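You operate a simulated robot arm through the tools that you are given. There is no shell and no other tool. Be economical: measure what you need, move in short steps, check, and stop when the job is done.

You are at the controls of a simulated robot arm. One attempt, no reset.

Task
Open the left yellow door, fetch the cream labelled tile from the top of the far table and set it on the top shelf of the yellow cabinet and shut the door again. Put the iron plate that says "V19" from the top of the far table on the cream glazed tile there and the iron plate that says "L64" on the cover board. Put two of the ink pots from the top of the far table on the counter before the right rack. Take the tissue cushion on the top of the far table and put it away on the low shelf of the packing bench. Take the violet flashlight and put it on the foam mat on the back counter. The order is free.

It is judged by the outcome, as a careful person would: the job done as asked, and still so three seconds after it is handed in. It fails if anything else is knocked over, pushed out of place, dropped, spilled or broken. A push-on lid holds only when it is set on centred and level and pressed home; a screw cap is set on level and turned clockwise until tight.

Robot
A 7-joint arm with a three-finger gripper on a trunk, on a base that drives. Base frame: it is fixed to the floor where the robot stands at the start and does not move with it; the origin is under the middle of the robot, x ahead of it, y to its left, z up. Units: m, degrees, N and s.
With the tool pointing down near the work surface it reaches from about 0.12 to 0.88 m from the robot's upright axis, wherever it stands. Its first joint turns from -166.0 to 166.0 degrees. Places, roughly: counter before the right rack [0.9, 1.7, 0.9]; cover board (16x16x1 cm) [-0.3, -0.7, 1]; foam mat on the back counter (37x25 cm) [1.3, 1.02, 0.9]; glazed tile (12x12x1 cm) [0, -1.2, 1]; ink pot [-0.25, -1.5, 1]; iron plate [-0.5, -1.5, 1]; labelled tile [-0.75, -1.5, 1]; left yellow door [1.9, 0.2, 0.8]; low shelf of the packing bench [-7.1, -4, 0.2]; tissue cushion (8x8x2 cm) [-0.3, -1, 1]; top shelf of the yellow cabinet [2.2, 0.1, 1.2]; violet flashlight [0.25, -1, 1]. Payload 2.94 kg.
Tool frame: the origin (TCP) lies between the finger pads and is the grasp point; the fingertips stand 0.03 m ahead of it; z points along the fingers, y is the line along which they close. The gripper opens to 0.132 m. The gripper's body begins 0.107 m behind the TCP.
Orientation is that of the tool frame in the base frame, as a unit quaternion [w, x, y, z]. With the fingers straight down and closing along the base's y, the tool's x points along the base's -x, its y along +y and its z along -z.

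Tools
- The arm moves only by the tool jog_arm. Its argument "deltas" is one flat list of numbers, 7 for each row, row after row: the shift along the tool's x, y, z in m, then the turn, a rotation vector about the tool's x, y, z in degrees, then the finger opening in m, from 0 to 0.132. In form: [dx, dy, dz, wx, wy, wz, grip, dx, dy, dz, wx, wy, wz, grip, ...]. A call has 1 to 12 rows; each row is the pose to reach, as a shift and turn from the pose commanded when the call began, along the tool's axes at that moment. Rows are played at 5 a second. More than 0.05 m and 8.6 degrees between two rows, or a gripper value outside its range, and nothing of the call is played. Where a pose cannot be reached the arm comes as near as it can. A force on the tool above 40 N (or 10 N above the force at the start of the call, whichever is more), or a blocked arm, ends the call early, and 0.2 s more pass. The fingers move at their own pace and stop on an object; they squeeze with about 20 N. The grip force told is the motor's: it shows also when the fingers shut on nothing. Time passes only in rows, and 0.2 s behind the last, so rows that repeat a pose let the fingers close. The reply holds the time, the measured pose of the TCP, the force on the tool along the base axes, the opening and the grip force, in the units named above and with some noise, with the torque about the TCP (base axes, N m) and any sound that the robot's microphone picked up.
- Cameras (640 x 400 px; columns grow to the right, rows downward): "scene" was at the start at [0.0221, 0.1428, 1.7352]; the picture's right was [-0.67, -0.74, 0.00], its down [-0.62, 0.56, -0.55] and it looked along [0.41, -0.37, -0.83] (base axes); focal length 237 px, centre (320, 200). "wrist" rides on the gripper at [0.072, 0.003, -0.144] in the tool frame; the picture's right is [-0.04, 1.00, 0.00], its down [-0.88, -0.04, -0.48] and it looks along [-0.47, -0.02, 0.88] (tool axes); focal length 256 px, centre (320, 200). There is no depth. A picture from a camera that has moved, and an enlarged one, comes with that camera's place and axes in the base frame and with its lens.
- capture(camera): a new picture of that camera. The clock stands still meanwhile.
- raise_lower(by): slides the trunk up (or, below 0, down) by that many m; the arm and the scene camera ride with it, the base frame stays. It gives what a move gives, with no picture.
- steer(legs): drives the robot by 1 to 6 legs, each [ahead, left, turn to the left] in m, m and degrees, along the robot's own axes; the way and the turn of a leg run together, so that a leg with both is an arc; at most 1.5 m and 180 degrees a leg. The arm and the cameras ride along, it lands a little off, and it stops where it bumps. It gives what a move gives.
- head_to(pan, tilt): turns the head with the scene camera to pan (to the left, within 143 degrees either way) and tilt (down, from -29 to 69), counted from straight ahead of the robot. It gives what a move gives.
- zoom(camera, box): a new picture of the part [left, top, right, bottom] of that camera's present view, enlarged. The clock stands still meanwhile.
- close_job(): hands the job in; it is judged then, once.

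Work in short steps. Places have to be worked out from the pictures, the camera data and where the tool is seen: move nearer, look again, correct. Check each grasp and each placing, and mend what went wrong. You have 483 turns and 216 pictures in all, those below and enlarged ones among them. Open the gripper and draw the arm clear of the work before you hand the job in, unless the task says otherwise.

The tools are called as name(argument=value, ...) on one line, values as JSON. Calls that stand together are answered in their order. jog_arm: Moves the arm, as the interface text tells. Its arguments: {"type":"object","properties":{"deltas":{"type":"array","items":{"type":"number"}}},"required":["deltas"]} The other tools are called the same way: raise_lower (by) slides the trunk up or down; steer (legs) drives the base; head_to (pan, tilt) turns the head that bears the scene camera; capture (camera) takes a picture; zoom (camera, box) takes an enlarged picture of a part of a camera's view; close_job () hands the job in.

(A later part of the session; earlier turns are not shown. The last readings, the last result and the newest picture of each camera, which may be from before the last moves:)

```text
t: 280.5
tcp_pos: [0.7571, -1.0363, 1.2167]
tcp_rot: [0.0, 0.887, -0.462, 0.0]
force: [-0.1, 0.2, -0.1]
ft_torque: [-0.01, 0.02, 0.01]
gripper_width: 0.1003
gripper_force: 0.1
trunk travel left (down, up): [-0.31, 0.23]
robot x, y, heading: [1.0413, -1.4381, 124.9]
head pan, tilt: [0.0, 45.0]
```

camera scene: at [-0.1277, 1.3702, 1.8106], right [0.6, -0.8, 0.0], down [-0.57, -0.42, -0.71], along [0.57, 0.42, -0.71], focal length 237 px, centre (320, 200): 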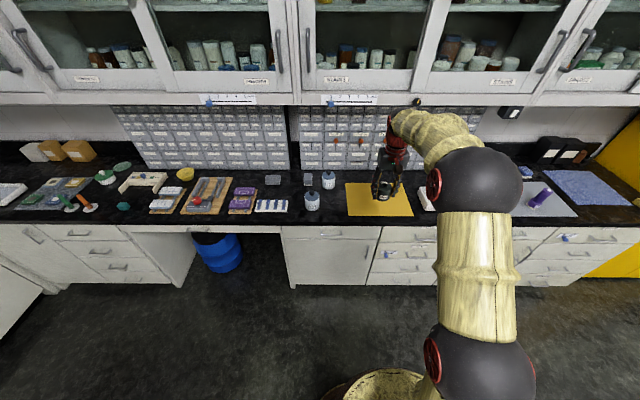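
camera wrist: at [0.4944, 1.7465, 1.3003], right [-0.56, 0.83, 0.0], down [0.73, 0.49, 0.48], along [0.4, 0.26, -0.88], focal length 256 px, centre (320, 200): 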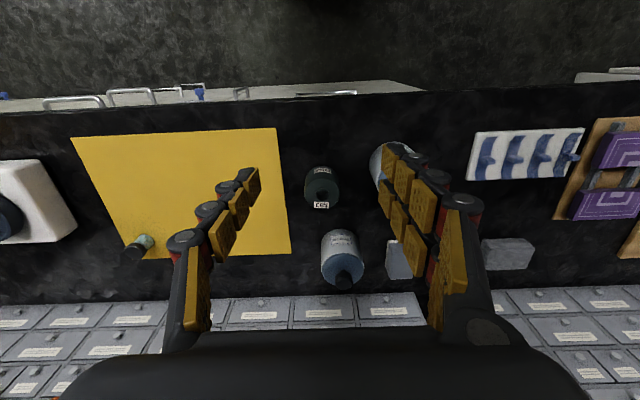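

steer(legs=[[0.1, 0.624, 0]])

head_to(pan=20, tilt=45)

capture(camera="scene")

capture(camera="wrist")

```text
t: 284.1
tcp_pos: [0.1848, -1.3156, 1.2164]
tcp_rot: [0.0, 0.886, -0.464, 0.0]
force: [0.0, 0.0, -1.0]
ft_torque: [-0.01, -0.03, 0.0]
gripper_width: 0.1002
gripper_force: 0.1
trunk travel left (down, up): [-0.31, 0.23]
robot x, y, heading: [0.4695, -1.7213, 125.2]
head pan, tilt: [0.0, 45.0]
```

```text
t: 284.9
tcp_pos: [0.1839, -1.3165, 1.216]
tcp_rot: [0.0, 0.886, -0.463, 0.0]
force: [-0.6, -0.1, -0.5]
ft_torque: [0.03, -0.04, 0.04]
gripper_width: 0.1002
gripper_force: 0.1
trunk travel left (down, up): [-0.31, 0.23]
robot x, y, heading: [0.4661, -1.7229, 125.0]
head pan, tilt: [20.0, 45.0]
```

```text
130 pictures are left
camera scene: at [0.2617, -1.8068, 1.8106], right [0.57, 0.82, 0.0], down [0.58, -0.41, -0.71], along [-0.58, 0.41, -0.71], focal length 237 px, centre (320, 200)
```

scene: 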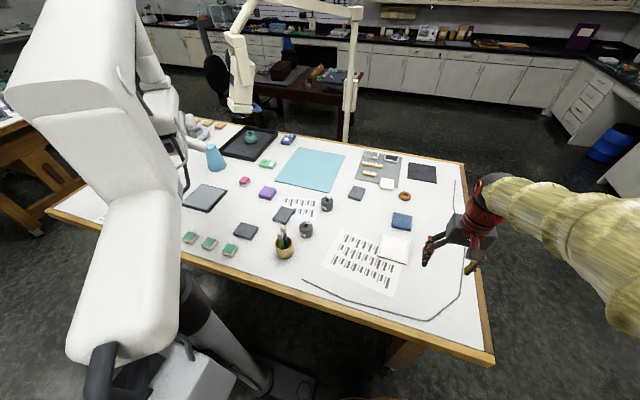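

```text
129 pictures are left
camera wrist: at [0.2236, -1.3759, 1.3598], right [-0.84, -0.54, 0.0], down [-0.47, 0.74, 0.48], along [-0.25, 0.4, -0.88], focal length 256 px, centre (320, 200)
```

wrist: 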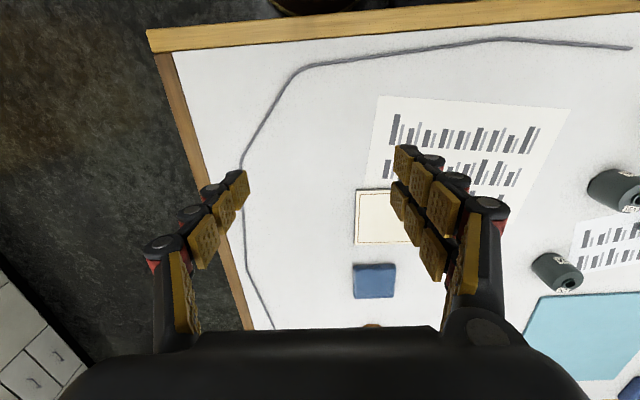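

Good view. Nudge closer and move above pot V91 at ≈(-0.29,-1.485).

steer(legs=[[0.06, 0, 0]])

```text
t: 285.9
tcp_pos: [0.1483, -1.2661, 1.2159]
tcp_rot: [0.0, 0.886, -0.463, 0.001]
force: [-1.0, 1.3, 0.3]
ft_torque: [-0.05, -0.01, 0.01]
gripper_width: 0.1001
gripper_force: 0.1
trunk travel left (down, up): [-0.31, 0.23]
robot x, y, heading: [0.4308, -1.6725, 124.7]
head pan, tilt: [20.0, 45.0]
```

jog_arm(deltas=[-0.007, 0.046, 0, 0, 0, 0, 0.1, -0.014, 0.092, 0, 0, 0, 0, 0.1, -0.02, 0.138, 0, 0, 0, 0, 0.1, -0.027, 0.184, 0, 0, 0, 0, 0.1, -0.034, 0.23, 0, 0, 0, 0, 0.1, -0.041, 0.276, 0, 0, 0, 0, 0.1, -0.048, 0.322, 0, 0, 0, 0, 0.1, -0.055, 0.365, 0, 0, 0, 0, 0.1, -0.061, 0.406, 0, 0, 0, 0, 0.1, -0.067, 0.447, 0, 0, 0, 0, 0.1, -0.073, 0.488, 0, 0, 0, 0, 0.1])

capture(camera="wrist")

capture(camera="scene")

```text
t: 288.3
tcp_pos: [-0.2922, -1.486, 1.2144]
tcp_rot: [-0.001, 0.886, -0.464, 0.001]
force: [-0.3, -1.2, -0.3]
ft_torque: [0.0, -0.04, 0.01]
gripper_width: 0.0999
gripper_force: 0.0
trunk travel left (down, up): [-0.31, 0.23]
robot x, y, heading: [0.4363, -1.6724, 125.1]
head pan, tilt: [20.0, 45.0]
```

```text
128 pictures are left
camera wrist: at [-0.2539, -1.5463, 1.3584], right [-0.84, -0.54, 0.0], down [-0.47, 0.74, 0.47], along [-0.25, 0.4, -0.88], focal length 256 px, centre (320, 200)
```

wrist: 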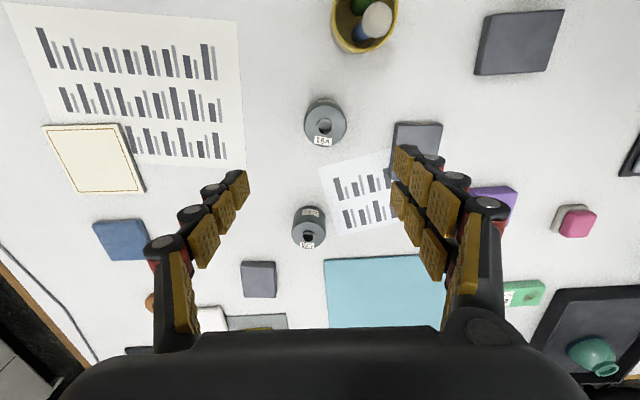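

```text
127 pictures are left
camera scene: at [0.2253, -1.7578, 1.8103], right [0.57, 0.82, 0.0], down [0.58, -0.41, -0.71], along [-0.58, 0.41, -0.71], focal length 237 px, centre (320, 200)
```

scene: 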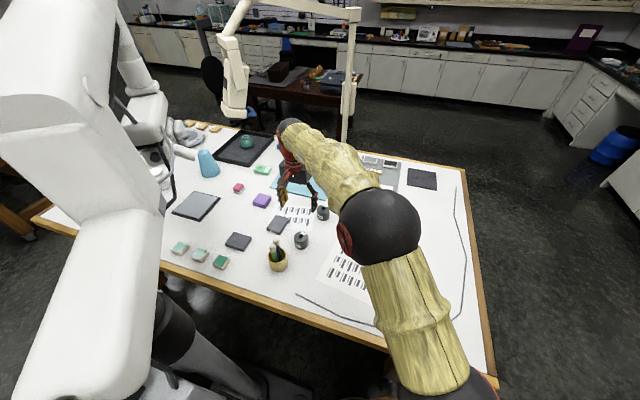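

Pot V91 centre ≈(-0.297,-1.489). Adjust and descend.

jog_arm(deltas=[0, 0.006, 0.045, 0, 0, 0, 0.1, 0, 0.006, 0.09, 0, 0, 0, 0.1, 0, 0.006, 0.135, 0, 0, 0, 0.1, 0, 0.006, 0.175, 0, 0, 0, 0.1, 0, 0.006, 0.2, 0, 0, 0, 0.1])

capture(camera="wrist")

```text
t: 289.5
tcp_pos: [-0.298, -1.4896, 1.015]
tcp_rot: [0.0, 0.886, -0.463, 0.0]
force: [-1.1, -0.4, 0.6]
ft_torque: [-0.02, 0.0, 0.0]
gripper_width: 0.1
gripper_force: 0.0
trunk travel left (down, up): [-0.31, 0.23]
robot x, y, heading: [0.4335, -1.6706, 124.9]
head pan, tilt: [20.0, 45.0]
```

```text
126 pictures are left
camera wrist: at [-0.2588, -1.5492, 1.1589], right [-0.84, -0.54, 0.0], down [-0.47, 0.74, 0.47], along [-0.25, 0.4, -0.88], focal length 256 px, centre (320, 200)
```

wrist: 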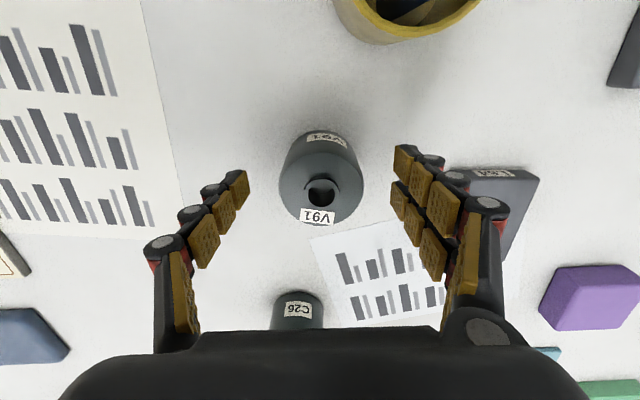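

jog_arm(deltas=[0, 0, 0.008, 0, 0, 0, 0.1, 0, 0, 0.017, 0, 0, 0, 0.1, 0, 0, 0.017, 0, 0, 0, 0.03, 0, 0, 0.017, 0, 0, 0, 0.03, 0, 0, 0.017, 0, 0, 0, 0.03, 0, 0, 0.017, 0, 0, 0, 0.03, 0, 0, 0.017, 0, 0, 0, 0.03])

jog_arm(deltas=[0, 0, -0.03, 0, 0, 0, 0.03, 0, 0, -0.07, 0, 0, 0, 0.03, 0, 0, -0.11, 0, 0, 0, 0.03, 0, 0, -0.15, 0, 0, 0, 0.03, 0, 0, -0.19, 0, 0, 0, 0.03, 0, 0, -0.23, 0, 0, 0, 0.03])

capture(camera="wrist")

```text
t: 291.1
tcp_pos: [-0.2964, -1.4886, 0.9983]
tcp_rot: [0.0, 0.886, -0.463, 0.001]
force: [-0.1, 0.3, 0.3]
ft_torque: [0.0, 0.03, 0.01]
gripper_width: 0.0581
gripper_force: 19.7
trunk travel left (down, up): [-0.31, 0.23]
robot x, y, heading: [0.4311, -1.6752, 125.0]
head pan, tilt: [20.0, 45.0]
```

```text
t: 292.5
tcp_pos: [-0.2962, -1.4881, 1.2294]
tcp_rot: [0.0, 0.886, -0.464, 0.001]
force: [0.8, -0.2, -2.0]
ft_torque: [-0.05, -0.01, 0.0]
gripper_width: 0.058
gripper_force: 19.5
trunk travel left (down, up): [-0.31, 0.23]
robot x, y, heading: [0.4358, -1.6688, 124.7]
head pan, tilt: [20.0, 45.0]
```

```text
125 pictures are left
camera wrist: at [-0.2571, -1.5484, 1.3737], right [-0.84, -0.54, 0.0], down [-0.47, 0.74, 0.47], along [-0.25, 0.4, -0.88], focal length 256 px, centre (320, 200)
```

wrist: 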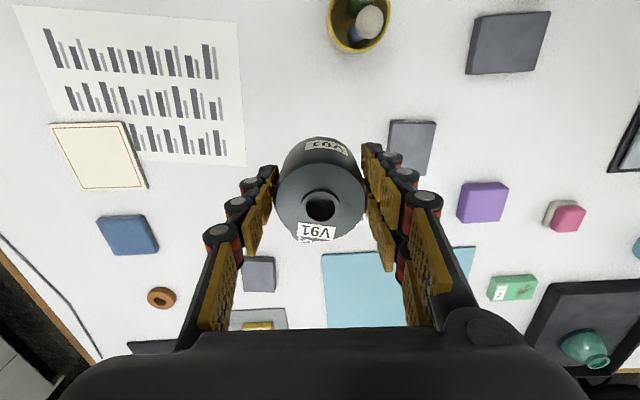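

Held. Bring it back over and drive to the counter again.

jog_arm(deltas=[0.007, -0.046, 0, 0, 0, 0, 0.03, 0.014, -0.092, 0, 0, 0, 0, 0.03, 0.02, -0.138, 0, 0, 0, 0, 0.03, 0.027, -0.184, 0, 0, 0, 0, 0.03, 0.034, -0.23, 0, 0, 0, 0, 0.03, 0.041, -0.276, 0, 0, 0, 0, 0.03, 0.048, -0.322, 0, 0, 0, 0, 0.03, 0.055, -0.365, 0, 0, 0, 0, 0.03, 0.061, -0.406, 0, 0, 0, 0, 0.03, 0.067, -0.447, 0, 0, 0, 0, 0.03, 0.073, -0.488, 0, 0, 0, 0, 0.03])

steer(legs=[[-0.15, -0.62, 0], [0, 0, -89], [0.483, 0.824, 0], [0.033, 1.035, 0], [0.033, 1.035, 0]])

```text
t: 294.9
tcp_pos: [0.1469, -1.2683, 1.2305]
tcp_rot: [0.0, 0.887, -0.462, 0.001]
force: [-0.1, -0.2, -1.7]
ft_torque: [0.02, 0.04, 0.01]
gripper_width: 0.0582
gripper_force: 20.5
trunk travel left (down, up): [-0.31, 0.23]
robot x, y, heading: [0.4375, -1.6717, 125.2]
head pan, tilt: [20.0, 45.0]
```

```text
t: 316.7
tcp_pos: [0.1765, 1.5267, 1.23]
tcp_rot: [-0.001, -0.308, 0.951, -0.001]
force: [-0.2, -0.1, -0.7]
ft_torque: [-0.01, -0.02, -0.01]
gripper_width: 0.0579
gripper_force: 19.8
trunk travel left (down, up): [-0.31, 0.23]
robot x, y, heading: [-0.2196, 1.2299, 36.1]
head pan, tilt: [20.0, 45.0]
```

steer(legs=[[0.35, -0.008, 0]])

capture(camera="wrist")

```text
t: 319.0
tcp_pos: [0.4676, 1.7251, 1.2283]
tcp_rot: [-0.001, -0.306, 0.952, 0.0]
force: [1.1, 0.5, -0.9]
ft_torque: [-0.02, 0.04, 0.03]
gripper_width: 0.0581
gripper_force: 19.9
trunk travel left (down, up): [-0.31, 0.23]
robot x, y, heading: [0.0729, 1.4316, 35.8]
head pan, tilt: [20.0, 45.0]
```

```text
124 pictures are left
camera wrist: at [0.4072, 1.6863, 1.3726], right [-0.55, 0.84, 0.0], down [0.74, 0.48, 0.47], along [0.4, 0.26, -0.88], focal length 256 px, centre (320, 200)
```

wrist: 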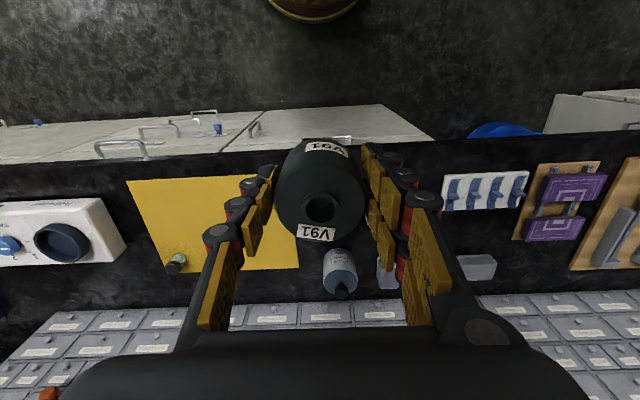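

The counter's front edge may be nearer n≈1.46 than I thought; check with a scene zoom before placing.

head_to(pan=-5, tilt=50)

zoom(camera="scene", box=[200, 90, 440, 240])

```text
t: 319.9
tcp_pos: [0.4668, 1.7253, 1.2297]
tcp_rot: [-0.001, -0.307, 0.952, -0.001]
force: [-0.1, -0.9, -1.0]
ft_torque: [0.01, 0.02, 0.04]
gripper_width: 0.058
gripper_force: 19.8
trunk travel left (down, up): [-0.31, 0.23]
robot x, y, heading: [0.0678, 1.4347, 35.5]
head pan, tilt: [-5.0, 50.0]
```

```text
2.67 times, centred on (320, 165) of scene
camera zoom: at [-0.0001, 1.6078, 1.8037], right [0.51, -0.86, 0.0], down [-0.66, -0.39, -0.64], along [0.55, 0.33, -0.77], focal length 631 px, centre (320, 293)
```

zoom: 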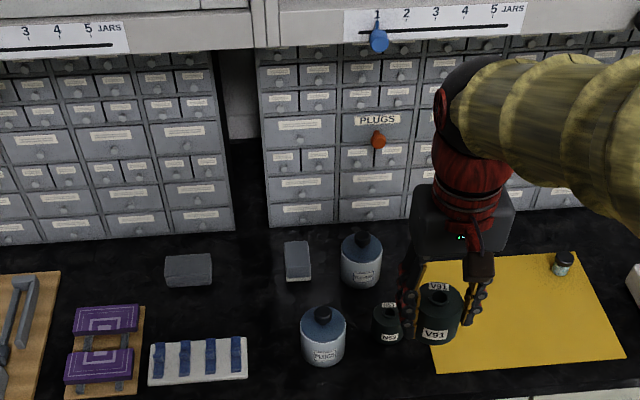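

Front edge is n≈1.48, so two in line are tight. I'll put pot 2 at n≈1.68, m≈-1.085 (between pot 1, jar 2 and the mat). Go lower first, then forward under the wall cabinets.

jog_arm(deltas=[-0.025, -0.008, 0.035, 0, 0, 0, 0.03, -0.05, -0.016, 0.07, 0, 0, 0, 0.03, -0.075, -0.024, 0.105, 0, 0, 0, 0.03, -0.1, -0.034, 0.14, 0, 0, 0, 0.03, -0.125, -0.034, 0.165, 0, 0, 0, 0.03, -0.165, -0.034, 0.165, 0, 0, 0, 0.03, -0.205, -0.034, 0.165, 0, 0, 0, 0.03, -0.245, -0.034, 0.165, 0, 0, 0, 0.03])

capture(camera="wrist")

zoom(camera="scene", box=[200, 90, 440, 240])

```text
t: 321.7
tcp_pos: [0.6868, 1.8413, 1.0631]
tcp_rot: [-0.002, -0.306, 0.952, -0.001]
force: [-0.2, 0.6, -2.2]
ft_torque: [-0.02, 0.01, -0.01]
gripper_width: 0.0581
gripper_force: 20.3
trunk travel left (down, up): [-0.31, 0.23]
robot x, y, heading: [0.0707, 1.4345, 35.8]
head pan, tilt: [-5.0, 50.0]
```

```text
122 pictures are left
camera wrist: at [0.6265, 1.8025, 1.2063], right [-0.55, 0.84, 0.0], down [0.74, 0.48, 0.47], along [0.4, 0.26, -0.88], focal length 256 px, centre (320, 200)
```

wrist: 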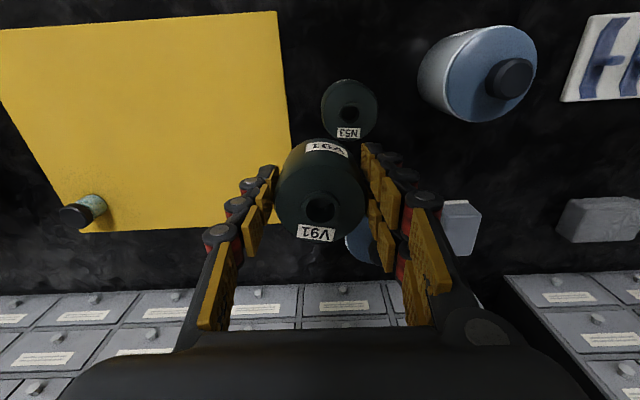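

```text
2.67 times, centred on (320, 165) of scene
camera zoom: at [0.0012, 1.6086, 1.8036], right [0.51, -0.86, 0.0], down [-0.66, -0.39, -0.64], along [0.55, 0.33, -0.77], focal length 631 px, centre (320, 293)
```

zoom: 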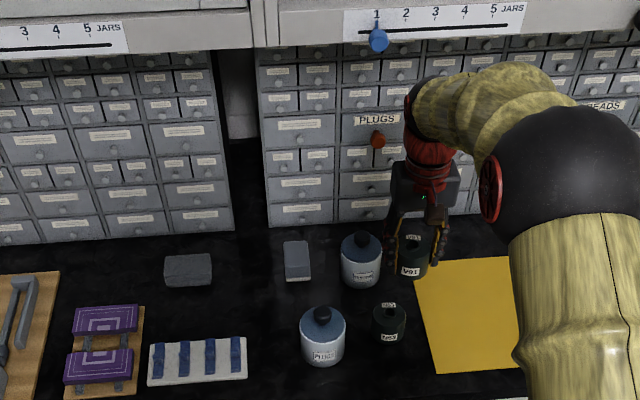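

Clearances look fine. Shift to n=1.67, m=-1.08 and lower partway.

jog_arm(deltas=[-0.016, -0.003, 0, 0, 0, 0, 0.03, -0.032, -0.006, 0, 0, 0, 0, 0.03, -0.032, -0.006, 0.04, 0, 0, 0, 0.03, -0.032, -0.006, 0.08, 0, 0, 0, 0.03])

capture(camera="wrist")

```text
t: 322.7
tcp_pos: [0.7166, 1.8547, 0.9828]
tcp_rot: [-0.001, -0.306, 0.952, 0.0]
force: [0.5, 0.0, -0.8]
ft_torque: [-0.02, 0.05, -0.04]
gripper_width: 0.058
gripper_force: 19.8
trunk travel left (down, up): [-0.31, 0.23]
robot x, y, heading: [0.0693, 1.4328, 36.2]
head pan, tilt: [-5.0, 50.0]
```

```text
120 pictures are left
camera wrist: at [0.6565, 1.816, 1.1264], right [-0.55, 0.84, 0.0], down [0.74, 0.48, 0.47], along [0.4, 0.26, -0.88], focal length 256 px, centre (320, 200)
```

wrist: 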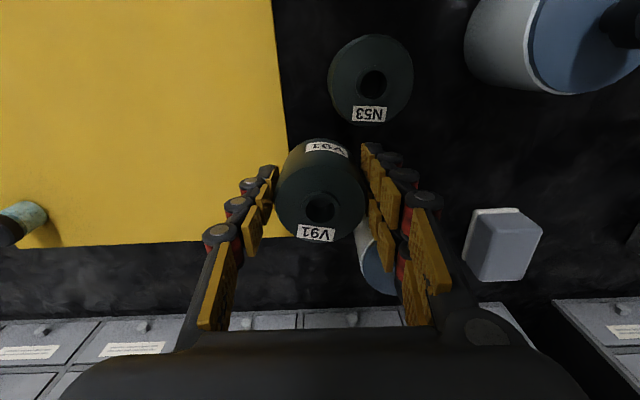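

jog_arm(deltas=[0, 0, 0.02, 0, 0, 0, 0.03, 0, 0, 0.04, 0, 0, 0, 0.03, 0, 0, 0.05, 0, 0, 0, 0.03])

jog_arm(deltas=[0, 0, 0.002, 0, 0, 0, 0.03, 0, 0, 0.003, 0, 0, 0, 0.03])

jog_arm(deltas=[0, 0, 0.001, 0, 0, 0, 0.03, 0, 0, 0.003, 0, 0, 0, 0.03])

```text
t: 323.5
tcp_pos: [0.7133, 1.8526, 0.9329]
tcp_rot: [-0.001, -0.307, 0.952, 0.0]
force: [-0.3, 0.1, -0.8]
ft_torque: [0.02, 0.05, 0.01]
gripper_width: 0.058
gripper_force: 20.0
trunk travel left (down, up): [-0.31, 0.23]
robot x, y, heading: [0.0707, 1.4344, 35.6]
head pan, tilt: [-5.0, 50.0]
```

```text
t: 324.1
tcp_pos: [0.7146, 1.854, 0.9308]
tcp_rot: [-0.001, -0.306, 0.952, -0.001]
force: [0.4, 0.8, -0.9]
ft_torque: [0.02, 0.02, -0.04]
gripper_width: 0.0582
gripper_force: 20.2
trunk travel left (down, up): [-0.31, 0.23]
robot x, y, heading: [0.0685, 1.4315, 35.9]
head pan, tilt: [-5.0, 50.0]
```

```text
t: 324.7
tcp_pos: [0.7147, 1.8527, 0.9283]
tcp_rot: [-0.001, -0.307, 0.952, 0.0]
force: [-1.1, -0.7, 0.7]
ft_torque: [0.04, 0.01, 0.02]
gripper_width: 0.0583
gripper_force: 19.9
trunk travel left (down, up): [-0.31, 0.23]
robot x, y, heading: [0.0758, 1.4307, 35.7]
head pan, tilt: [-5.0, 50.0]
```

jog_arm(deltas=[0, 0, 0.001, 0, 0, 0, 0.03, 0, 0, 0.002, 0, 0, 0, 0.03])

jog_arm(deltas=[0, 0, 0, 0, 0, 0, 0.065, 0, 0, 0, 0, 0, 0, 0.075, 0, 0, 0, 0, 0, 0, 0.075])

jog_arm(deltas=[0, 0, -0.04, 0, 0, 0, 0.075, 0, 0, -0.085, 0, 0, 0, 0.075, 0, 0, -0.13, 0, 0, 0, 0.075, 0.04, 0, -0.14, 0, 0, 0, 0.075, 0.08, 0, -0.15, 0, 0, 0, 0.075, 0.12, 0, -0.17, 0, 0, 0, 0.075, 0.16, 0, -0.19, 0, 0, 0, 0.075])

capture(camera="wrist")

```text
t: 325.3
tcp_pos: [0.7148, 1.854, 0.9281]
tcp_rot: [0.001, -0.307, 0.952, 0.0]
force: [-3.8, -1.3, 16.1]
ft_torque: [-0.15, 0.26, -0.02]
gripper_width: 0.0584
gripper_force: 19.8
trunk travel left (down, up): [-0.31, 0.23]
robot x, y, heading: [0.0719, 1.4337, 35.9]
head pan, tilt: [-5.0, 50.0]
```

```text
t: 326.1
tcp_pos: [0.7147, 1.8527, 0.9253]
tcp_rot: [-0.001, -0.307, 0.952, 0.0]
force: [0.5, -0.4, 0.7]
ft_torque: [0.01, -0.01, 0.03]
gripper_width: 0.0749
gripper_force: 0.1
trunk travel left (down, up): [-0.31, 0.23]
robot x, y, heading: [0.0682, 1.4308, 35.9]
head pan, tilt: [-5.0, 50.0]
```

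```text
t: 327.7
tcp_pos: [0.5828, 1.7587, 1.1161]
tcp_rot: [0.0, -0.306, 0.952, 0.0]
force: [-0.6, -0.1, 0.4]
ft_torque: [-0.01, -0.01, -0.01]
gripper_width: 0.0751
gripper_force: 0.1
trunk travel left (down, up): [-0.31, 0.23]
robot x, y, heading: [0.0685, 1.4308, 35.7]
head pan, tilt: [-5.0, 50.0]
```

```text
119 pictures are left
camera wrist: at [0.5236, 1.7198, 1.2598], right [-0.55, 0.84, 0.0], down [0.74, 0.48, 0.48], along [0.4, 0.26, -0.88], focal length 256 px, centre (320, 200)
```

wrist: 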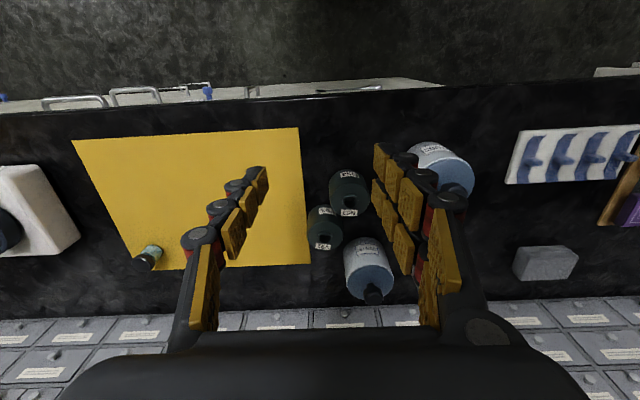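

Both pots stand. Quick zoom to verify pot 2 is off the mat and nothing was disturbed.

zoom(camera="wrist", box=[260, 140, 420, 240])

```text
4.00 times, centred on (340, 190) of wrist
camera zoom: at [0.5236, 1.7198, 1.2598], right [-0.55, 0.84, 0.0], down [0.74, 0.48, 0.48], along [0.4, 0.26, -0.88], focal length 1024 px, centre (240, 240)
```

zoom: 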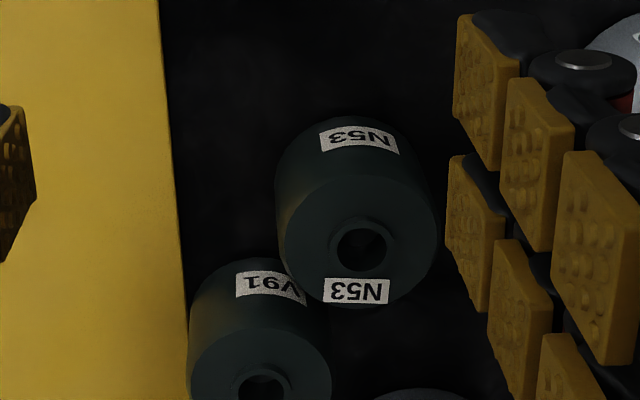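

Pots done. Next plates: tuck the arm higher and drive back to the far-left station with heading ~170°.

jog_arm(deltas=[0.04, 0, -0.03, 0, 0, 0, 0.1, 0.08, 0, -0.07, 0, 0, 0, 0.1, 0.12, 0, -0.11, 0, 0, 0, 0.1, 0.15, 0, -0.14, 0, 0, 0, 0.1])

steer(legs=[[-0.4, 0, 0], [-0.033, -1.035, 0], [-0.033, -1.035, 0], [-0.483, -0.824, 0], [0, 0, 134]])

```text
refused: row 2 steps farther than a row can; nothing moved
```

```text
t: 350.2
tcp_pos: [0.3872, -1.3434, 1.1169]
tcp_rot: [0.0, 0.996, -0.085, 0.001]
force: [0.5, 0.0, -0.2]
ft_torque: [-0.05, 0.01, -0.03]
gripper_width: 0.075
gripper_force: 0.0
trunk travel left (down, up): [-0.31, 0.23]
robot x, y, heading: [0.9879, -1.4773, 170.5]
head pan, tilt: [-5.0, 50.0]
```

jog_arm(deltas=[0.025, 0, -0.035, 0, 0, 0, 0.1, 0.05, 0, -0.07, 0, 0, 0, 0.1, 0.075, 0, -0.105, 0, 0, 0, 0.1, 0.1, 0, -0.14, 0, 0, 0, 0.1])

steer(legs=[[0.55, 0.32, 0]])

head_to(pan=0, tilt=45)

capture(camera="scene")

```text
t: 351.2
tcp_pos: [0.4869, -1.3601, 1.2564]
tcp_rot: [0.0, 0.996, -0.084, 0.0]
force: [-0.3, -0.2, 0.5]
ft_torque: [-0.01, 0.03, 0.02]
gripper_width: 0.1
gripper_force: 0.0
trunk travel left (down, up): [-0.31, 0.23]
robot x, y, heading: [0.9811, -1.4791, 170.5]
head pan, tilt: [-5.0, 50.0]
```

```text
t: 354.9
tcp_pos: [-0.0842, -1.6609, 1.2558]
tcp_rot: [0.0, 0.999, -0.039, 0.001]
force: [-0.5, 1.4, -0.1]
ft_torque: [-0.09, 0.06, -0.01]
gripper_width: 0.1002
gripper_force: 0.1
trunk travel left (down, up): [-0.31, 0.23]
robot x, y, heading: [0.4204, -1.736, 175.9]
head pan, tilt: [-5.0, 50.0]
stopped in leg 1: the robot was blocked; the commanded pose is now the measured one
```

```text
t: 355.6
tcp_pos: [-0.0851, -1.6598, 1.2554]
tcp_rot: [0.001, 0.999, -0.038, 0.002]
force: [0.5, -0.3, -0.3]
ft_torque: [0.01, 0.01, -0.01]
gripper_width: 0.0999
gripper_force: 0.1
trunk travel left (down, up): [-0.31, 0.23]
robot x, y, heading: [0.4193, -1.7338, 175.4]
head pan, tilt: [0.0, 45.0]
```

```text
117 pictures are left
camera scene: at [0.355, -1.9182, 1.8106], right [0.08, 1.0, 0.0], down [0.71, -0.05, -0.71], along [-0.7, 0.05, -0.71], focal length 237 px, centre (320, 200)
```

scene: 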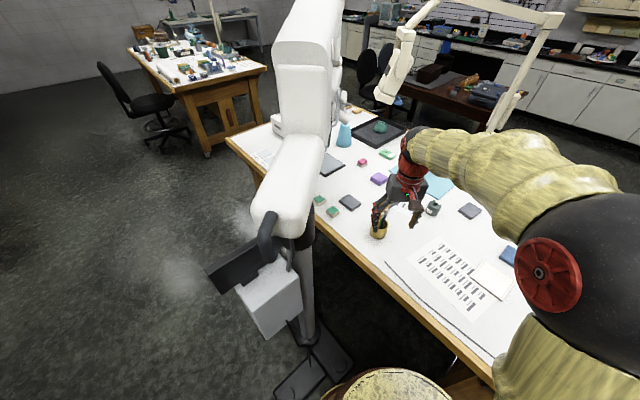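

The base touched the stand's foot again; ease away from it.

steer(legs=[[0.02, -0.065, -5]])

capture(camera="wrist")

```text
t: 356.6
tcp_pos: [-0.0905, -1.5447, 1.255]
tcp_rot: [0.001, 0.996, -0.084, 0.001]
force: [0.3, 1.1, -0.3]
ft_torque: [-0.09, -0.03, -0.02]
gripper_width: 0.1
gripper_force: 0.1
trunk travel left (down, up): [-0.31, 0.23]
robot x, y, heading: [0.4067, -1.6669, 170.4]
head pan, tilt: [0.0, 45.0]
```

```text
116 pictures are left
camera wrist: at [-0.0201, -1.5593, 1.3983], right [-0.21, -0.98, 0.0], down [-0.86, 0.18, 0.47], along [-0.46, 0.1, -0.88], focal length 256 px, centre (320, 200)
```

wrist: 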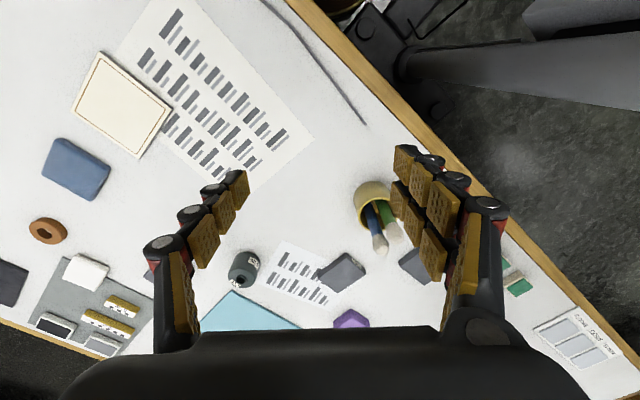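

Clear. Move above plate B (≈(-0.435,-1.51)) while yawing the tool to heading 215°.

jog_arm(deltas=[-0.043, 0.003, 0, 0, 0, -5.6, 0.11, -0.087, 0.006, 0, 0, 0, -11.2, 0.11, -0.13, 0.009, 0, 0, 0, -16.8, 0.11, -0.173, 0.012, 0, 0, 0, -22.4, 0.11, -0.217, 0.015, 0, 0, 0, -28, 0.11, -0.26, 0.018, 0, 0, 0, -33.6, 0.11, -0.303, 0.02, 0, 0, 0, -39.2, 0.11, -0.3465, 0.023, 0, 0, 0, -44.8, 0.11])

capture(camera="wrist")

capture(camera="scene")

```text
t: 358.4
tcp_pos: [-0.4311, -1.5134, 1.2434]
tcp_rot: [0.003, 0.953, 0.304, 0.005]
force: [-3.5, 0.0, -1.7]
ft_torque: [-0.07, -0.35, -0.03]
gripper_width: 0.1089
gripper_force: 0.0
out of reach, approached as far as the arm can: row 8
trunk travel left (down, up): [-0.31, 0.23]
robot x, y, heading: [0.4078, -1.6625, 170.5]
head pan, tilt: [0.0, 45.0]
```

```text
115 pictures are left
camera wrist: at [-0.3718, -1.4722, 1.3872], right [0.54, -0.84, 0.01], down [-0.74, -0.48, 0.47], along [-0.39, -0.26, -0.88], focal length 256 px, centre (320, 200)
```

wrist: 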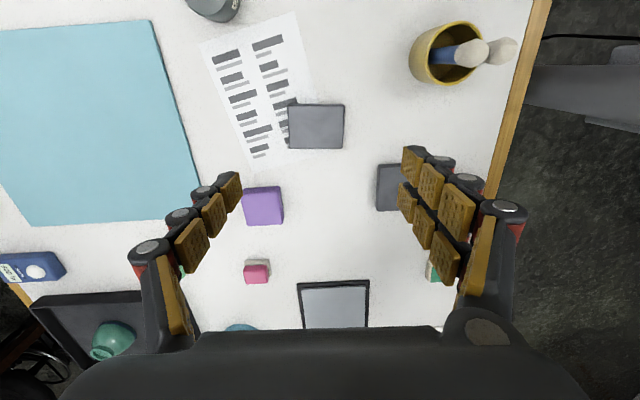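

```text
114 pictures are left
camera scene: at [0.3178, -1.8429, 1.8098], right [0.17, 0.99, 0.0], down [0.7, -0.12, -0.7], along [-0.69, 0.12, -0.71], focal length 237 px, centre (320, 200)
```

scene: 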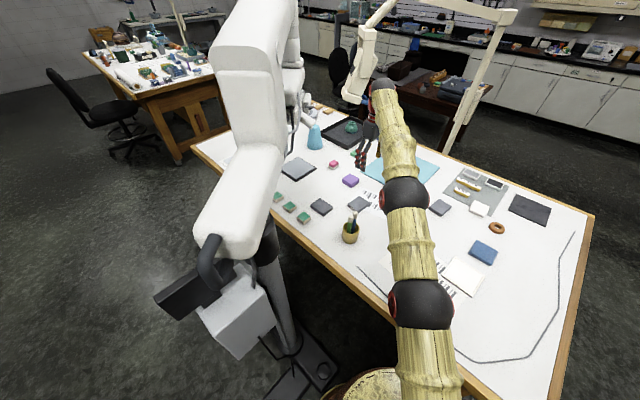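

B centre ≈(-0.448,-1.517), well aligned. Descend with small correction to z≈1.0.

jog_arm(deltas=[0, -0.003, 0.045, 0, 0, 0, 0.12, -0.005, -0.007, 0.09, 0, 0, 0, 0.12, -0.01, -0.007, 0.135, 0, 0, 0, 0.12, -0.016, -0.007, 0.18, 0, 0, 0, 0.12, -0.016, -0.007, 0.22, 0, 0, 0, 0.12, -0.016, -0.007, 0.243, 0, 0, 0, 0.12])

capture(camera="wrist")

```text
t: 359.8
tcp_pos: [-0.4442, -1.5182, 1.0076]
tcp_rot: [0.001, 0.953, 0.303, 0.0]
force: [-0.3, 0.5, 0.2]
ft_torque: [-0.02, -0.04, -0.01]
gripper_width: 0.1196
gripper_force: 0.0
trunk travel left (down, up): [-0.31, 0.23]
robot x, y, heading: [0.4074, -1.6637, 170.5]
head pan, tilt: [0.0, 45.0]
```

```text
113 pictures are left
camera wrist: at [-0.3827, -1.4778, 1.1506], right [0.54, -0.84, 0.0], down [-0.74, -0.48, 0.47], along [-0.4, -0.26, -0.88], focal length 256 px, centre (320, 200)
```

wrist: 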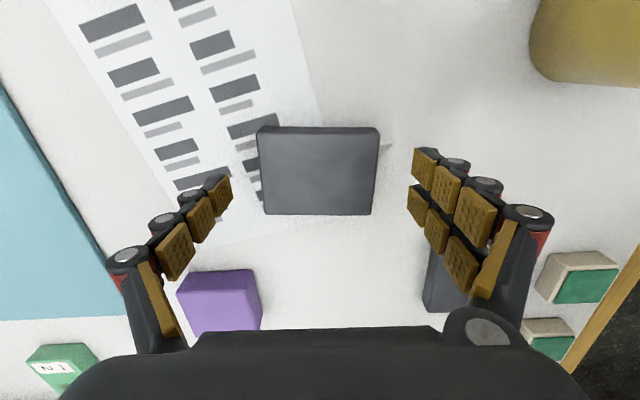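

Centred. Lower to z≈0.99 and close.

jog_arm(deltas=[0, 0, 0.01, 0, 0, 0, 0.12, 0, 0, 0.017, 0, 0, 0, 0.12, 0, 0, 0.017, 0, 0, 0, 0.04, 0, 0, 0.017, 0, 0, 0, 0.04, 0, 0, 0.017, 0, 0, 0, 0.04, 0, 0, 0.017, 0, 0, 0, 0.04])

capture(camera="wrist")

```text
t: 361.2
tcp_pos: [-0.443, -1.5169, 0.9903]
tcp_rot: [0.001, 0.953, 0.302, 0.002]
force: [-3.3, 3.3, 2.0]
ft_torque: [0.13, 0.19, -0.13]
gripper_width: 0.0911
gripper_force: 19.9
trunk travel left (down, up): [-0.31, 0.23]
robot x, y, heading: [0.4094, -1.6644, 170.6]
head pan, tilt: [0.0, 45.0]
```

```text
112 pictures are left
camera wrist: at [-0.3827, -1.4767, 1.1339], right [0.54, -0.84, 0.0], down [-0.74, -0.48, 0.47], along [-0.4, -0.26, -0.88], focal length 256 px, centre (320, 200)
```

wrist: 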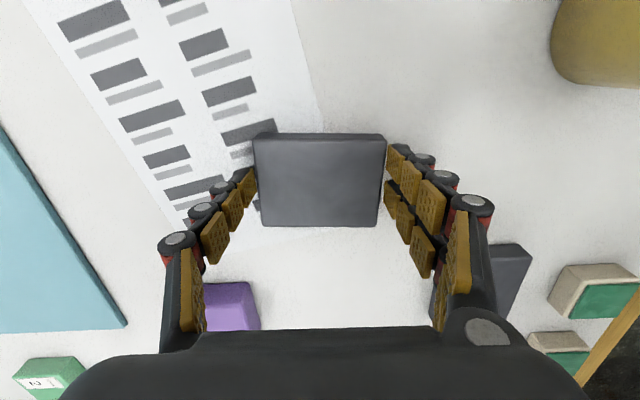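

Gripped. Lift and verify.

jog_arm(deltas=[0, 0, -0.01, 0, 0, 0, 0.04, 0, 0, -0.03, 0, 0, 0, 0.04, 0, 0, -0.06, 0, 0, 0, 0.04, 0, 0, -0.1, 0, 0, 0, 0.04, 0, 0, -0.14, 0, 0, 0, 0.04, 0, 0, -0.18, 0, 0, 0, 0.04, 0.03, 0, -0.21, 0, 0, 0, 0.04])

capture(camera="wrist")

```text
t: 362.8
tcp_pos: [-0.4178, -1.5004, 1.2013]
tcp_rot: [0.001, 0.953, 0.303, 0.001]
force: [1.4, 0.7, -8.3]
ft_torque: [0.02, 0.01, 0.0]
gripper_width: 0.0908
gripper_force: 20.4
trunk travel left (down, up): [-0.31, 0.23]
robot x, y, heading: [0.4102, -1.6678, 170.5]
head pan, tilt: [0.0, 45.0]
```

```text
111 pictures are left
camera wrist: at [-0.357, -1.459, 1.3443], right [0.54, -0.84, 0.0], down [-0.74, -0.47, 0.47], along [-0.4, -0.26, -0.88], focal length 256 px, centre (320, 200)
```

wrist: 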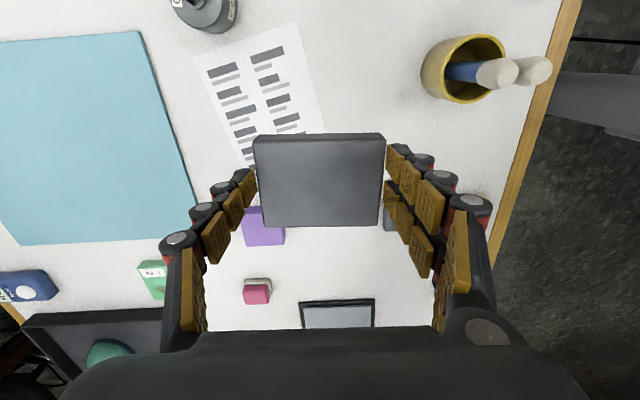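

Held. Retract over the table, restoring the tool yaw.

jog_arm(deltas=[0.03, 0.028, -0.015, 0, 0, 5.6, 0.04, 0.06, 0.056, -0.03, 0, 0, 11.2, 0.04, 0.09, 0.084, -0.04, 0, 0, 16.8, 0.04, 0.12, 0.112, -0.05, 0, 0, 22.4, 0.04, 0.15, 0.14, -0.05, 0, 0, 28, 0.04, 0.18, 0.168, -0.05, 0, 0, 33.6, 0.04, 0.21, 0.197, -0.05, 0, 0, 39.2, 0.04, 0.242, 0.226, -0.05, 0, 0, 44.8, 0.04])

```text
t: 364.6
tcp_pos: [-0.0899, -1.5449, 1.2518]
tcp_rot: [0.001, 0.996, -0.084, 0.001]
force: [0.2, 0.3, -7.7]
ft_torque: [-0.01, -0.03, 0.03]
gripper_width: 0.0902
gripper_force: 20.2
trunk travel left (down, up): [-0.31, 0.23]
robot x, y, heading: [0.4056, -1.6664, 170.2]
head pan, tilt: [0.0, 45.0]
```

steer(legs=[[-0.588, -0.32, 0], [0, 0, 45.8], [-0.353, -0.98, 0]])

```text
t: 375.3
tcp_pos: [0.3139, -0.7123, 1.2523]
tcp_rot: [-0.001, 0.951, 0.308, 0.001]
force: [0.1, 0.6, -8.4]
ft_torque: [0.05, -0.09, -0.01]
gripper_width: 0.0899
gripper_force: 19.6
trunk travel left (down, up): [-0.31, 0.23]
robot x, y, heading: [0.7505, -0.4414, -144.0]
head pan, tilt: [0.0, 45.0]
```

steer(legs=[[0.37, -0.202, 0]])

capture(camera="wrist")

capture(camera="scene")

```text
t: 377.9
tcp_pos: [-0.1048, -0.7659, 1.25]
tcp_rot: [-0.001, 0.952, 0.306, 0.003]
force: [0.4, -0.3, -8.5]
ft_torque: [0.07, -0.09, 0.03]
gripper_width: 0.0899
gripper_force: 20.7
trunk travel left (down, up): [-0.31, 0.23]
robot x, y, heading: [0.3326, -0.4946, -144.4]
head pan, tilt: [0.0, 45.0]
```

```text
110 pictures are left
camera wrist: at [-0.0452, -0.7257, 1.3946], right [0.55, -0.84, 0.0], down [-0.74, -0.48, 0.47], along [-0.39, -0.26, -0.88], focal length 256 px, centre (320, 200)
```

wrist: 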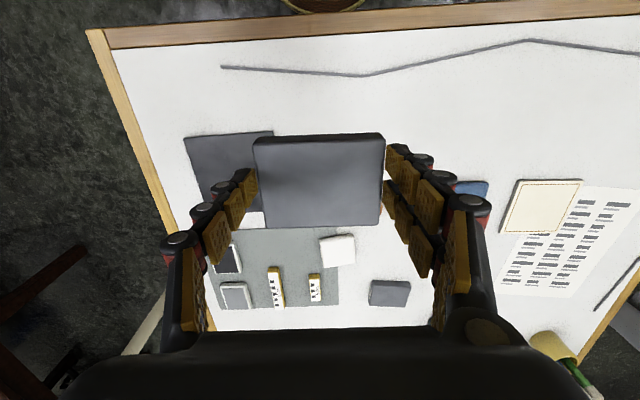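

```text
109 pictures are left
camera scene: at [0.3991, -0.681, 1.8106], right [-0.58, 0.81, 0.0], down [0.57, 0.41, -0.71], along [-0.57, -0.41, -0.71], focal length 237 px, centre (320, 200)
```

scene: 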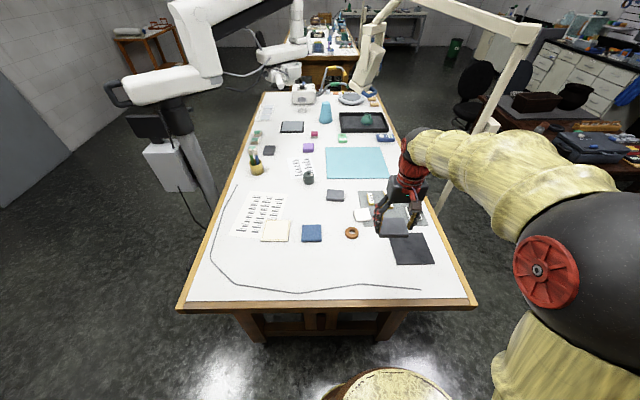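

Cover board centre ≈(-0.277,-0.70). Move the plate over it.

jog_arm(deltas=[-0.025, -0.0385, 0, 0, 0, 0, 0.04, -0.05, -0.077, 0, 0, 0, 0, 0.04, -0.075, -0.1155, 0, 0, 0, 0, 0.04, -0.1015, -0.154, 0, 0, 0, 0, 0.04, -0.1015, -0.154, 0.045, 0, 0, 0, 0.04, -0.1015, -0.154, 0.09, 0, 0, 0, 0.04, -0.1015, -0.154, 0.13, 0, 0, 0, 0.04])

capture(camera="wrist")

zoom(camera="scene", box=[330, 170, 490, 290])

```text
t: 379.5
tcp_pos: [-0.2784, -0.6986, 1.1212]
tcp_rot: [-0.001, 0.952, 0.306, 0.001]
force: [-1.9, 0.1, -7.5]
ft_torque: [0.04, -0.09, -0.02]
gripper_width: 0.0897
gripper_force: 19.4
trunk travel left (down, up): [-0.31, 0.23]
robot x, y, heading: [0.3301, -0.4974, -144.2]
head pan, tilt: [0.0, 45.0]
```

```text
108 pictures are left
camera wrist: at [-0.2173, -0.6588, 1.264], right [0.55, -0.84, 0.0], down [-0.74, -0.48, 0.47], along [-0.4, -0.26, -0.88], focal length 256 px, centre (320, 200)
```

wrist: 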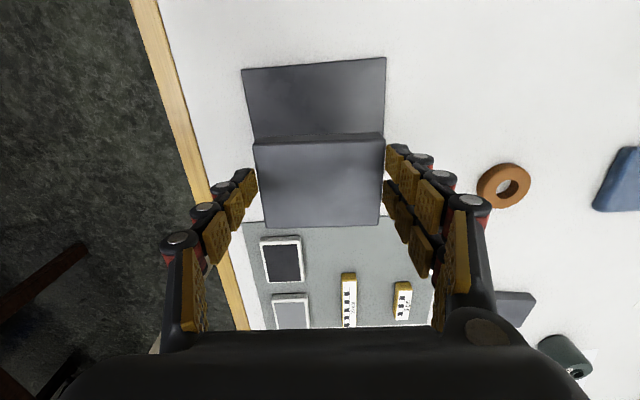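

```text
3.33 times, centred on (410, 230) of scene
camera zoom: at [0.3989, -0.6809, 1.8106], right [-0.58, 0.81, 0.0], down [0.57, 0.41, -0.71], along [-0.57, -0.41, -0.71], focal length 789 px, centre (20, 100)
```

zoom: 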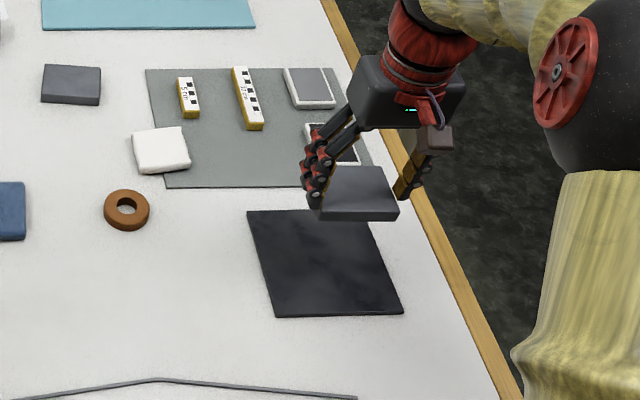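

Adjust 1 cm forward and lower toward the board (contact expected near z≈1.00).

jog_arm(deltas=[-0.0095, -0.004, 0.03, 0, 0, 0, 0.04, -0.0095, -0.004, 0.07, 0, 0, 0, 0.04, -0.0095, -0.004, 0.1, 0, 0, 0, 0.04, -0.0095, -0.004, 0.112, 0, 0, 0, 0.04])

jog_arm(deltas=[0, 0, 0.002, 0, 0, 0, 0.04, 0, 0, 0.004, 0, 0, 0, 0.04])

jog_arm(deltas=[0, 0, 0.002, 0, 0, 0, 0.04, 0, 0, 0.004, 0, 0, 0, 0.04])

```text
t: 380.5
tcp_pos: [-0.2866, -0.7018, 1.0075]
tcp_rot: [0.0, 0.952, 0.307, 0.001]
force: [-0.1, -0.8, -8.4]
ft_torque: [0.03, -0.06, -0.02]
gripper_width: 0.0897
gripper_force: 19.6
trunk travel left (down, up): [-0.31, 0.23]
robot x, y, heading: [0.3304, -0.4967, -144.3]
head pan, tilt: [0.0, 45.0]
```

```text
t: 381.1
tcp_pos: [-0.288, -0.7019, 1.0031]
tcp_rot: [-0.001, 0.952, 0.307, 0.002]
force: [0.4, 0.1, -8.4]
ft_torque: [0.03, -0.06, 0.01]
gripper_width: 0.0896
gripper_force: 19.6
trunk travel left (down, up): [-0.31, 0.23]
robot x, y, heading: [0.3289, -0.4958, -144.3]
head pan, tilt: [0.0, 45.0]
```

```text
t: 381.7
tcp_pos: [-0.2866, -0.7018, 1.0004]
tcp_rot: [-0.001, 0.952, 0.306, 0.001]
force: [-0.2, 1.1, -7.8]
ft_torque: [0.06, 0.05, -0.02]
gripper_width: 0.09
gripper_force: 19.7
trunk travel left (down, up): [-0.31, 0.23]
robot x, y, heading: [0.3296, -0.4977, -144.1]
head pan, tilt: [0.0, 45.0]
```

jog_arm(deltas=[0, 0, 0.001, 0, 0, 0, 0.04, 0, 0, 0.003, 0, 0, 0, 0.04])

jog_arm(deltas=[0, 0, 0.001, 0, 0, 0, 0.04, 0, 0, 0.002, 0, 0, 0, 0.04])

```text
t: 382.3
tcp_pos: [-0.287, -0.7007, 0.9992]
tcp_rot: [0.0, 0.952, 0.306, 0.001]
force: [3.0, 0.6, 8.4]
ft_torque: [-0.03, 0.37, -0.07]
gripper_width: 0.0901
gripper_force: 19.9
trunk travel left (down, up): [-0.31, 0.23]
robot x, y, heading: [0.3349, -0.4963, -144.2]
head pan, tilt: [0.0, 45.0]
```

```text
t: 382.9
tcp_pos: [-0.2864, -0.7014, 0.9962]
tcp_rot: [0.0, 0.952, 0.306, 0.0]
force: [-1.0, -0.8, 15.4]
ft_torque: [0.03, 0.01, -0.1]
gripper_width: 0.0902
gripper_force: 20.5
trunk travel left (down, up): [-0.31, 0.23]
robot x, y, heading: [0.3306, -0.4988, -144.5]
head pan, tilt: [0.0, 45.0]
```

Contact. Release and rise.

jog_arm(deltas=[0, 0, -0.002, 0, 0, 0, 0.1, 0, 0, -0.002, 0, 0, 0, 0.115, 0, 0, -0.002, 0, 0, 0, 0.115])

jog_arm(deltas=[0, 0, -0.03, 0, 0, 0, 0.115, 0, 0, -0.07, 0, 0, 0, 0.115, 0, 0, -0.115, 0, 0, 0, 0.115, 0, 0, -0.16, 0, 0, 0, 0.115, 0, 0, -0.2, 0, 0, 0, 0.115])

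capture(camera="wrist")

```text
t: 383.7
tcp_pos: [-0.2854, -0.7017, 0.9977]
tcp_rot: [0.0, 0.952, 0.307, 0.002]
force: [0.3, 0.3, -0.8]
ft_torque: [0.0, -0.01, -0.01]
gripper_width: 0.1149
gripper_force: 0.1
trunk travel left (down, up): [-0.31, 0.23]
robot x, y, heading: [0.337, -0.4937, -144.0]
head pan, tilt: [0.0, 45.0]
```

```text
t: 384.9
tcp_pos: [-0.2865, -0.7015, 1.1988]
tcp_rot: [-0.001, 0.952, 0.306, 0.002]
force: [0.3, -0.3, 0.3]
ft_torque: [-0.02, 0.01, 0.02]
gripper_width: 0.1152
gripper_force: 0.1
trunk travel left (down, up): [-0.31, 0.23]
robot x, y, heading: [0.3294, -0.4925, -144.2]
head pan, tilt: [0.0, 45.0]
```

```text
106 pictures are left
camera wrist: at [-0.2266, -0.6616, 1.3423], right [0.55, -0.84, 0.0], down [-0.74, -0.48, 0.47], along [-0.39, -0.26, -0.88], focal length 256 px, centre (320, 200)
```

wrist: 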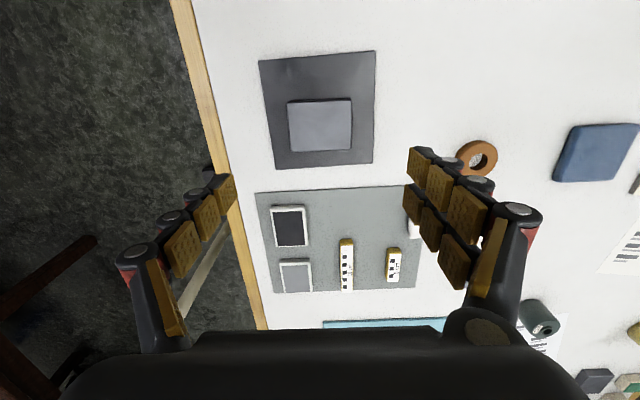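

L64 sits centred on the cover board. Now V19: drive to the far-left station again.

jog_arm(deltas=[0.035, 0.02, -0.02, 0, 0, 0, 0.115, 0.07, 0.05, -0.04, 0, 0, 0, 0.115, 0.105, 0.08, -0.06, 0, 0, 0, 0.115, 0.14, 0.1, -0.06, 0, 0, 0, 0.115])

steer(legs=[[-0.45, 0, 0], [0.434, 1.19, 0], [0, 0, -45.8]])

```text
refused: row 2 steps farther than a row can; nothing moved
```

```text
t: 395.7
tcp_pos: [0.4652, -1.1576, 1.1985]
tcp_rot: [0.0, 0.996, -0.086, 0.002]
force: [-0.7, -0.2, 0.0]
ft_torque: [-0.02, -0.01, -0.01]
gripper_width: 0.115
gripper_force: 0.1
trunk travel left (down, up): [-0.31, 0.23]
robot x, y, heading: [1.0465, -1.4557, 170.4]
head pan, tilt: [0.0, 45.0]
```

jog_arm(deltas=[0.02, 0.04, -0.015, 0, 0, 0, 0.115, 0.04, 0.08, -0.03, 0, 0, 0, 0.115, 0.06, 0.12, -0.045, 0, 0, 0, 0.115, 0.08, 0.16, -0.06, 0, 0, 0, 0.115, 0.1, 0.195, -0.06, 0, 0, 0, 0.115])

steer(legs=[[0.59, 0.315, 0]])

capture(camera="wrist")

```text
t: 396.9
tcp_pos: [0.5329, -1.3675, 1.2592]
tcp_rot: [0.0, 0.996, -0.086, 0.001]
force: [-0.2, 0.1, 0.6]
ft_torque: [0.02, 0.0, 0.01]
gripper_width: 0.115
gripper_force: 0.0
trunk travel left (down, up): [-0.31, 0.23]
robot x, y, heading: [1.0466, -1.4569, 170.3]
head pan, tilt: [0.0, 45.0]
```

```text
t: 400.6
tcp_pos: [-0.1057, -1.577, 1.2583]
tcp_rot: [0.001, 0.996, -0.084, 0.002]
force: [0.4, -0.5, 0.5]
ft_torque: [0.01, -0.03, 0.02]
gripper_width: 0.1151
gripper_force: 0.0
trunk travel left (down, up): [-0.31, 0.23]
robot x, y, heading: [0.4108, -1.6676, 170.2]
head pan, tilt: [0.0, 45.0]
```

```text
105 pictures are left
camera wrist: at [-0.0361, -1.5915, 1.4023], right [-0.21, -0.98, 0.0], down [-0.86, 0.19, 0.47], along [-0.46, 0.1, -0.88], focal length 256 px, centre (320, 200)
```

wrist: 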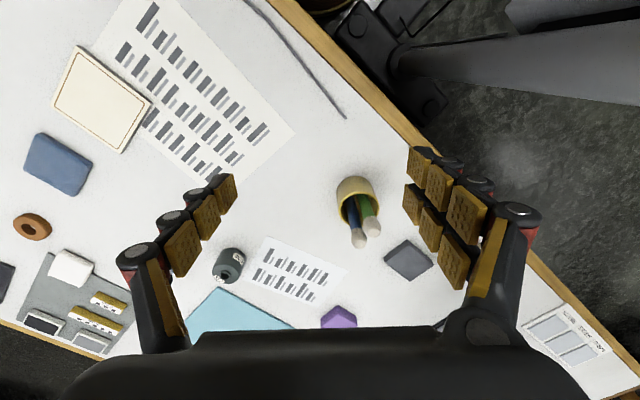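

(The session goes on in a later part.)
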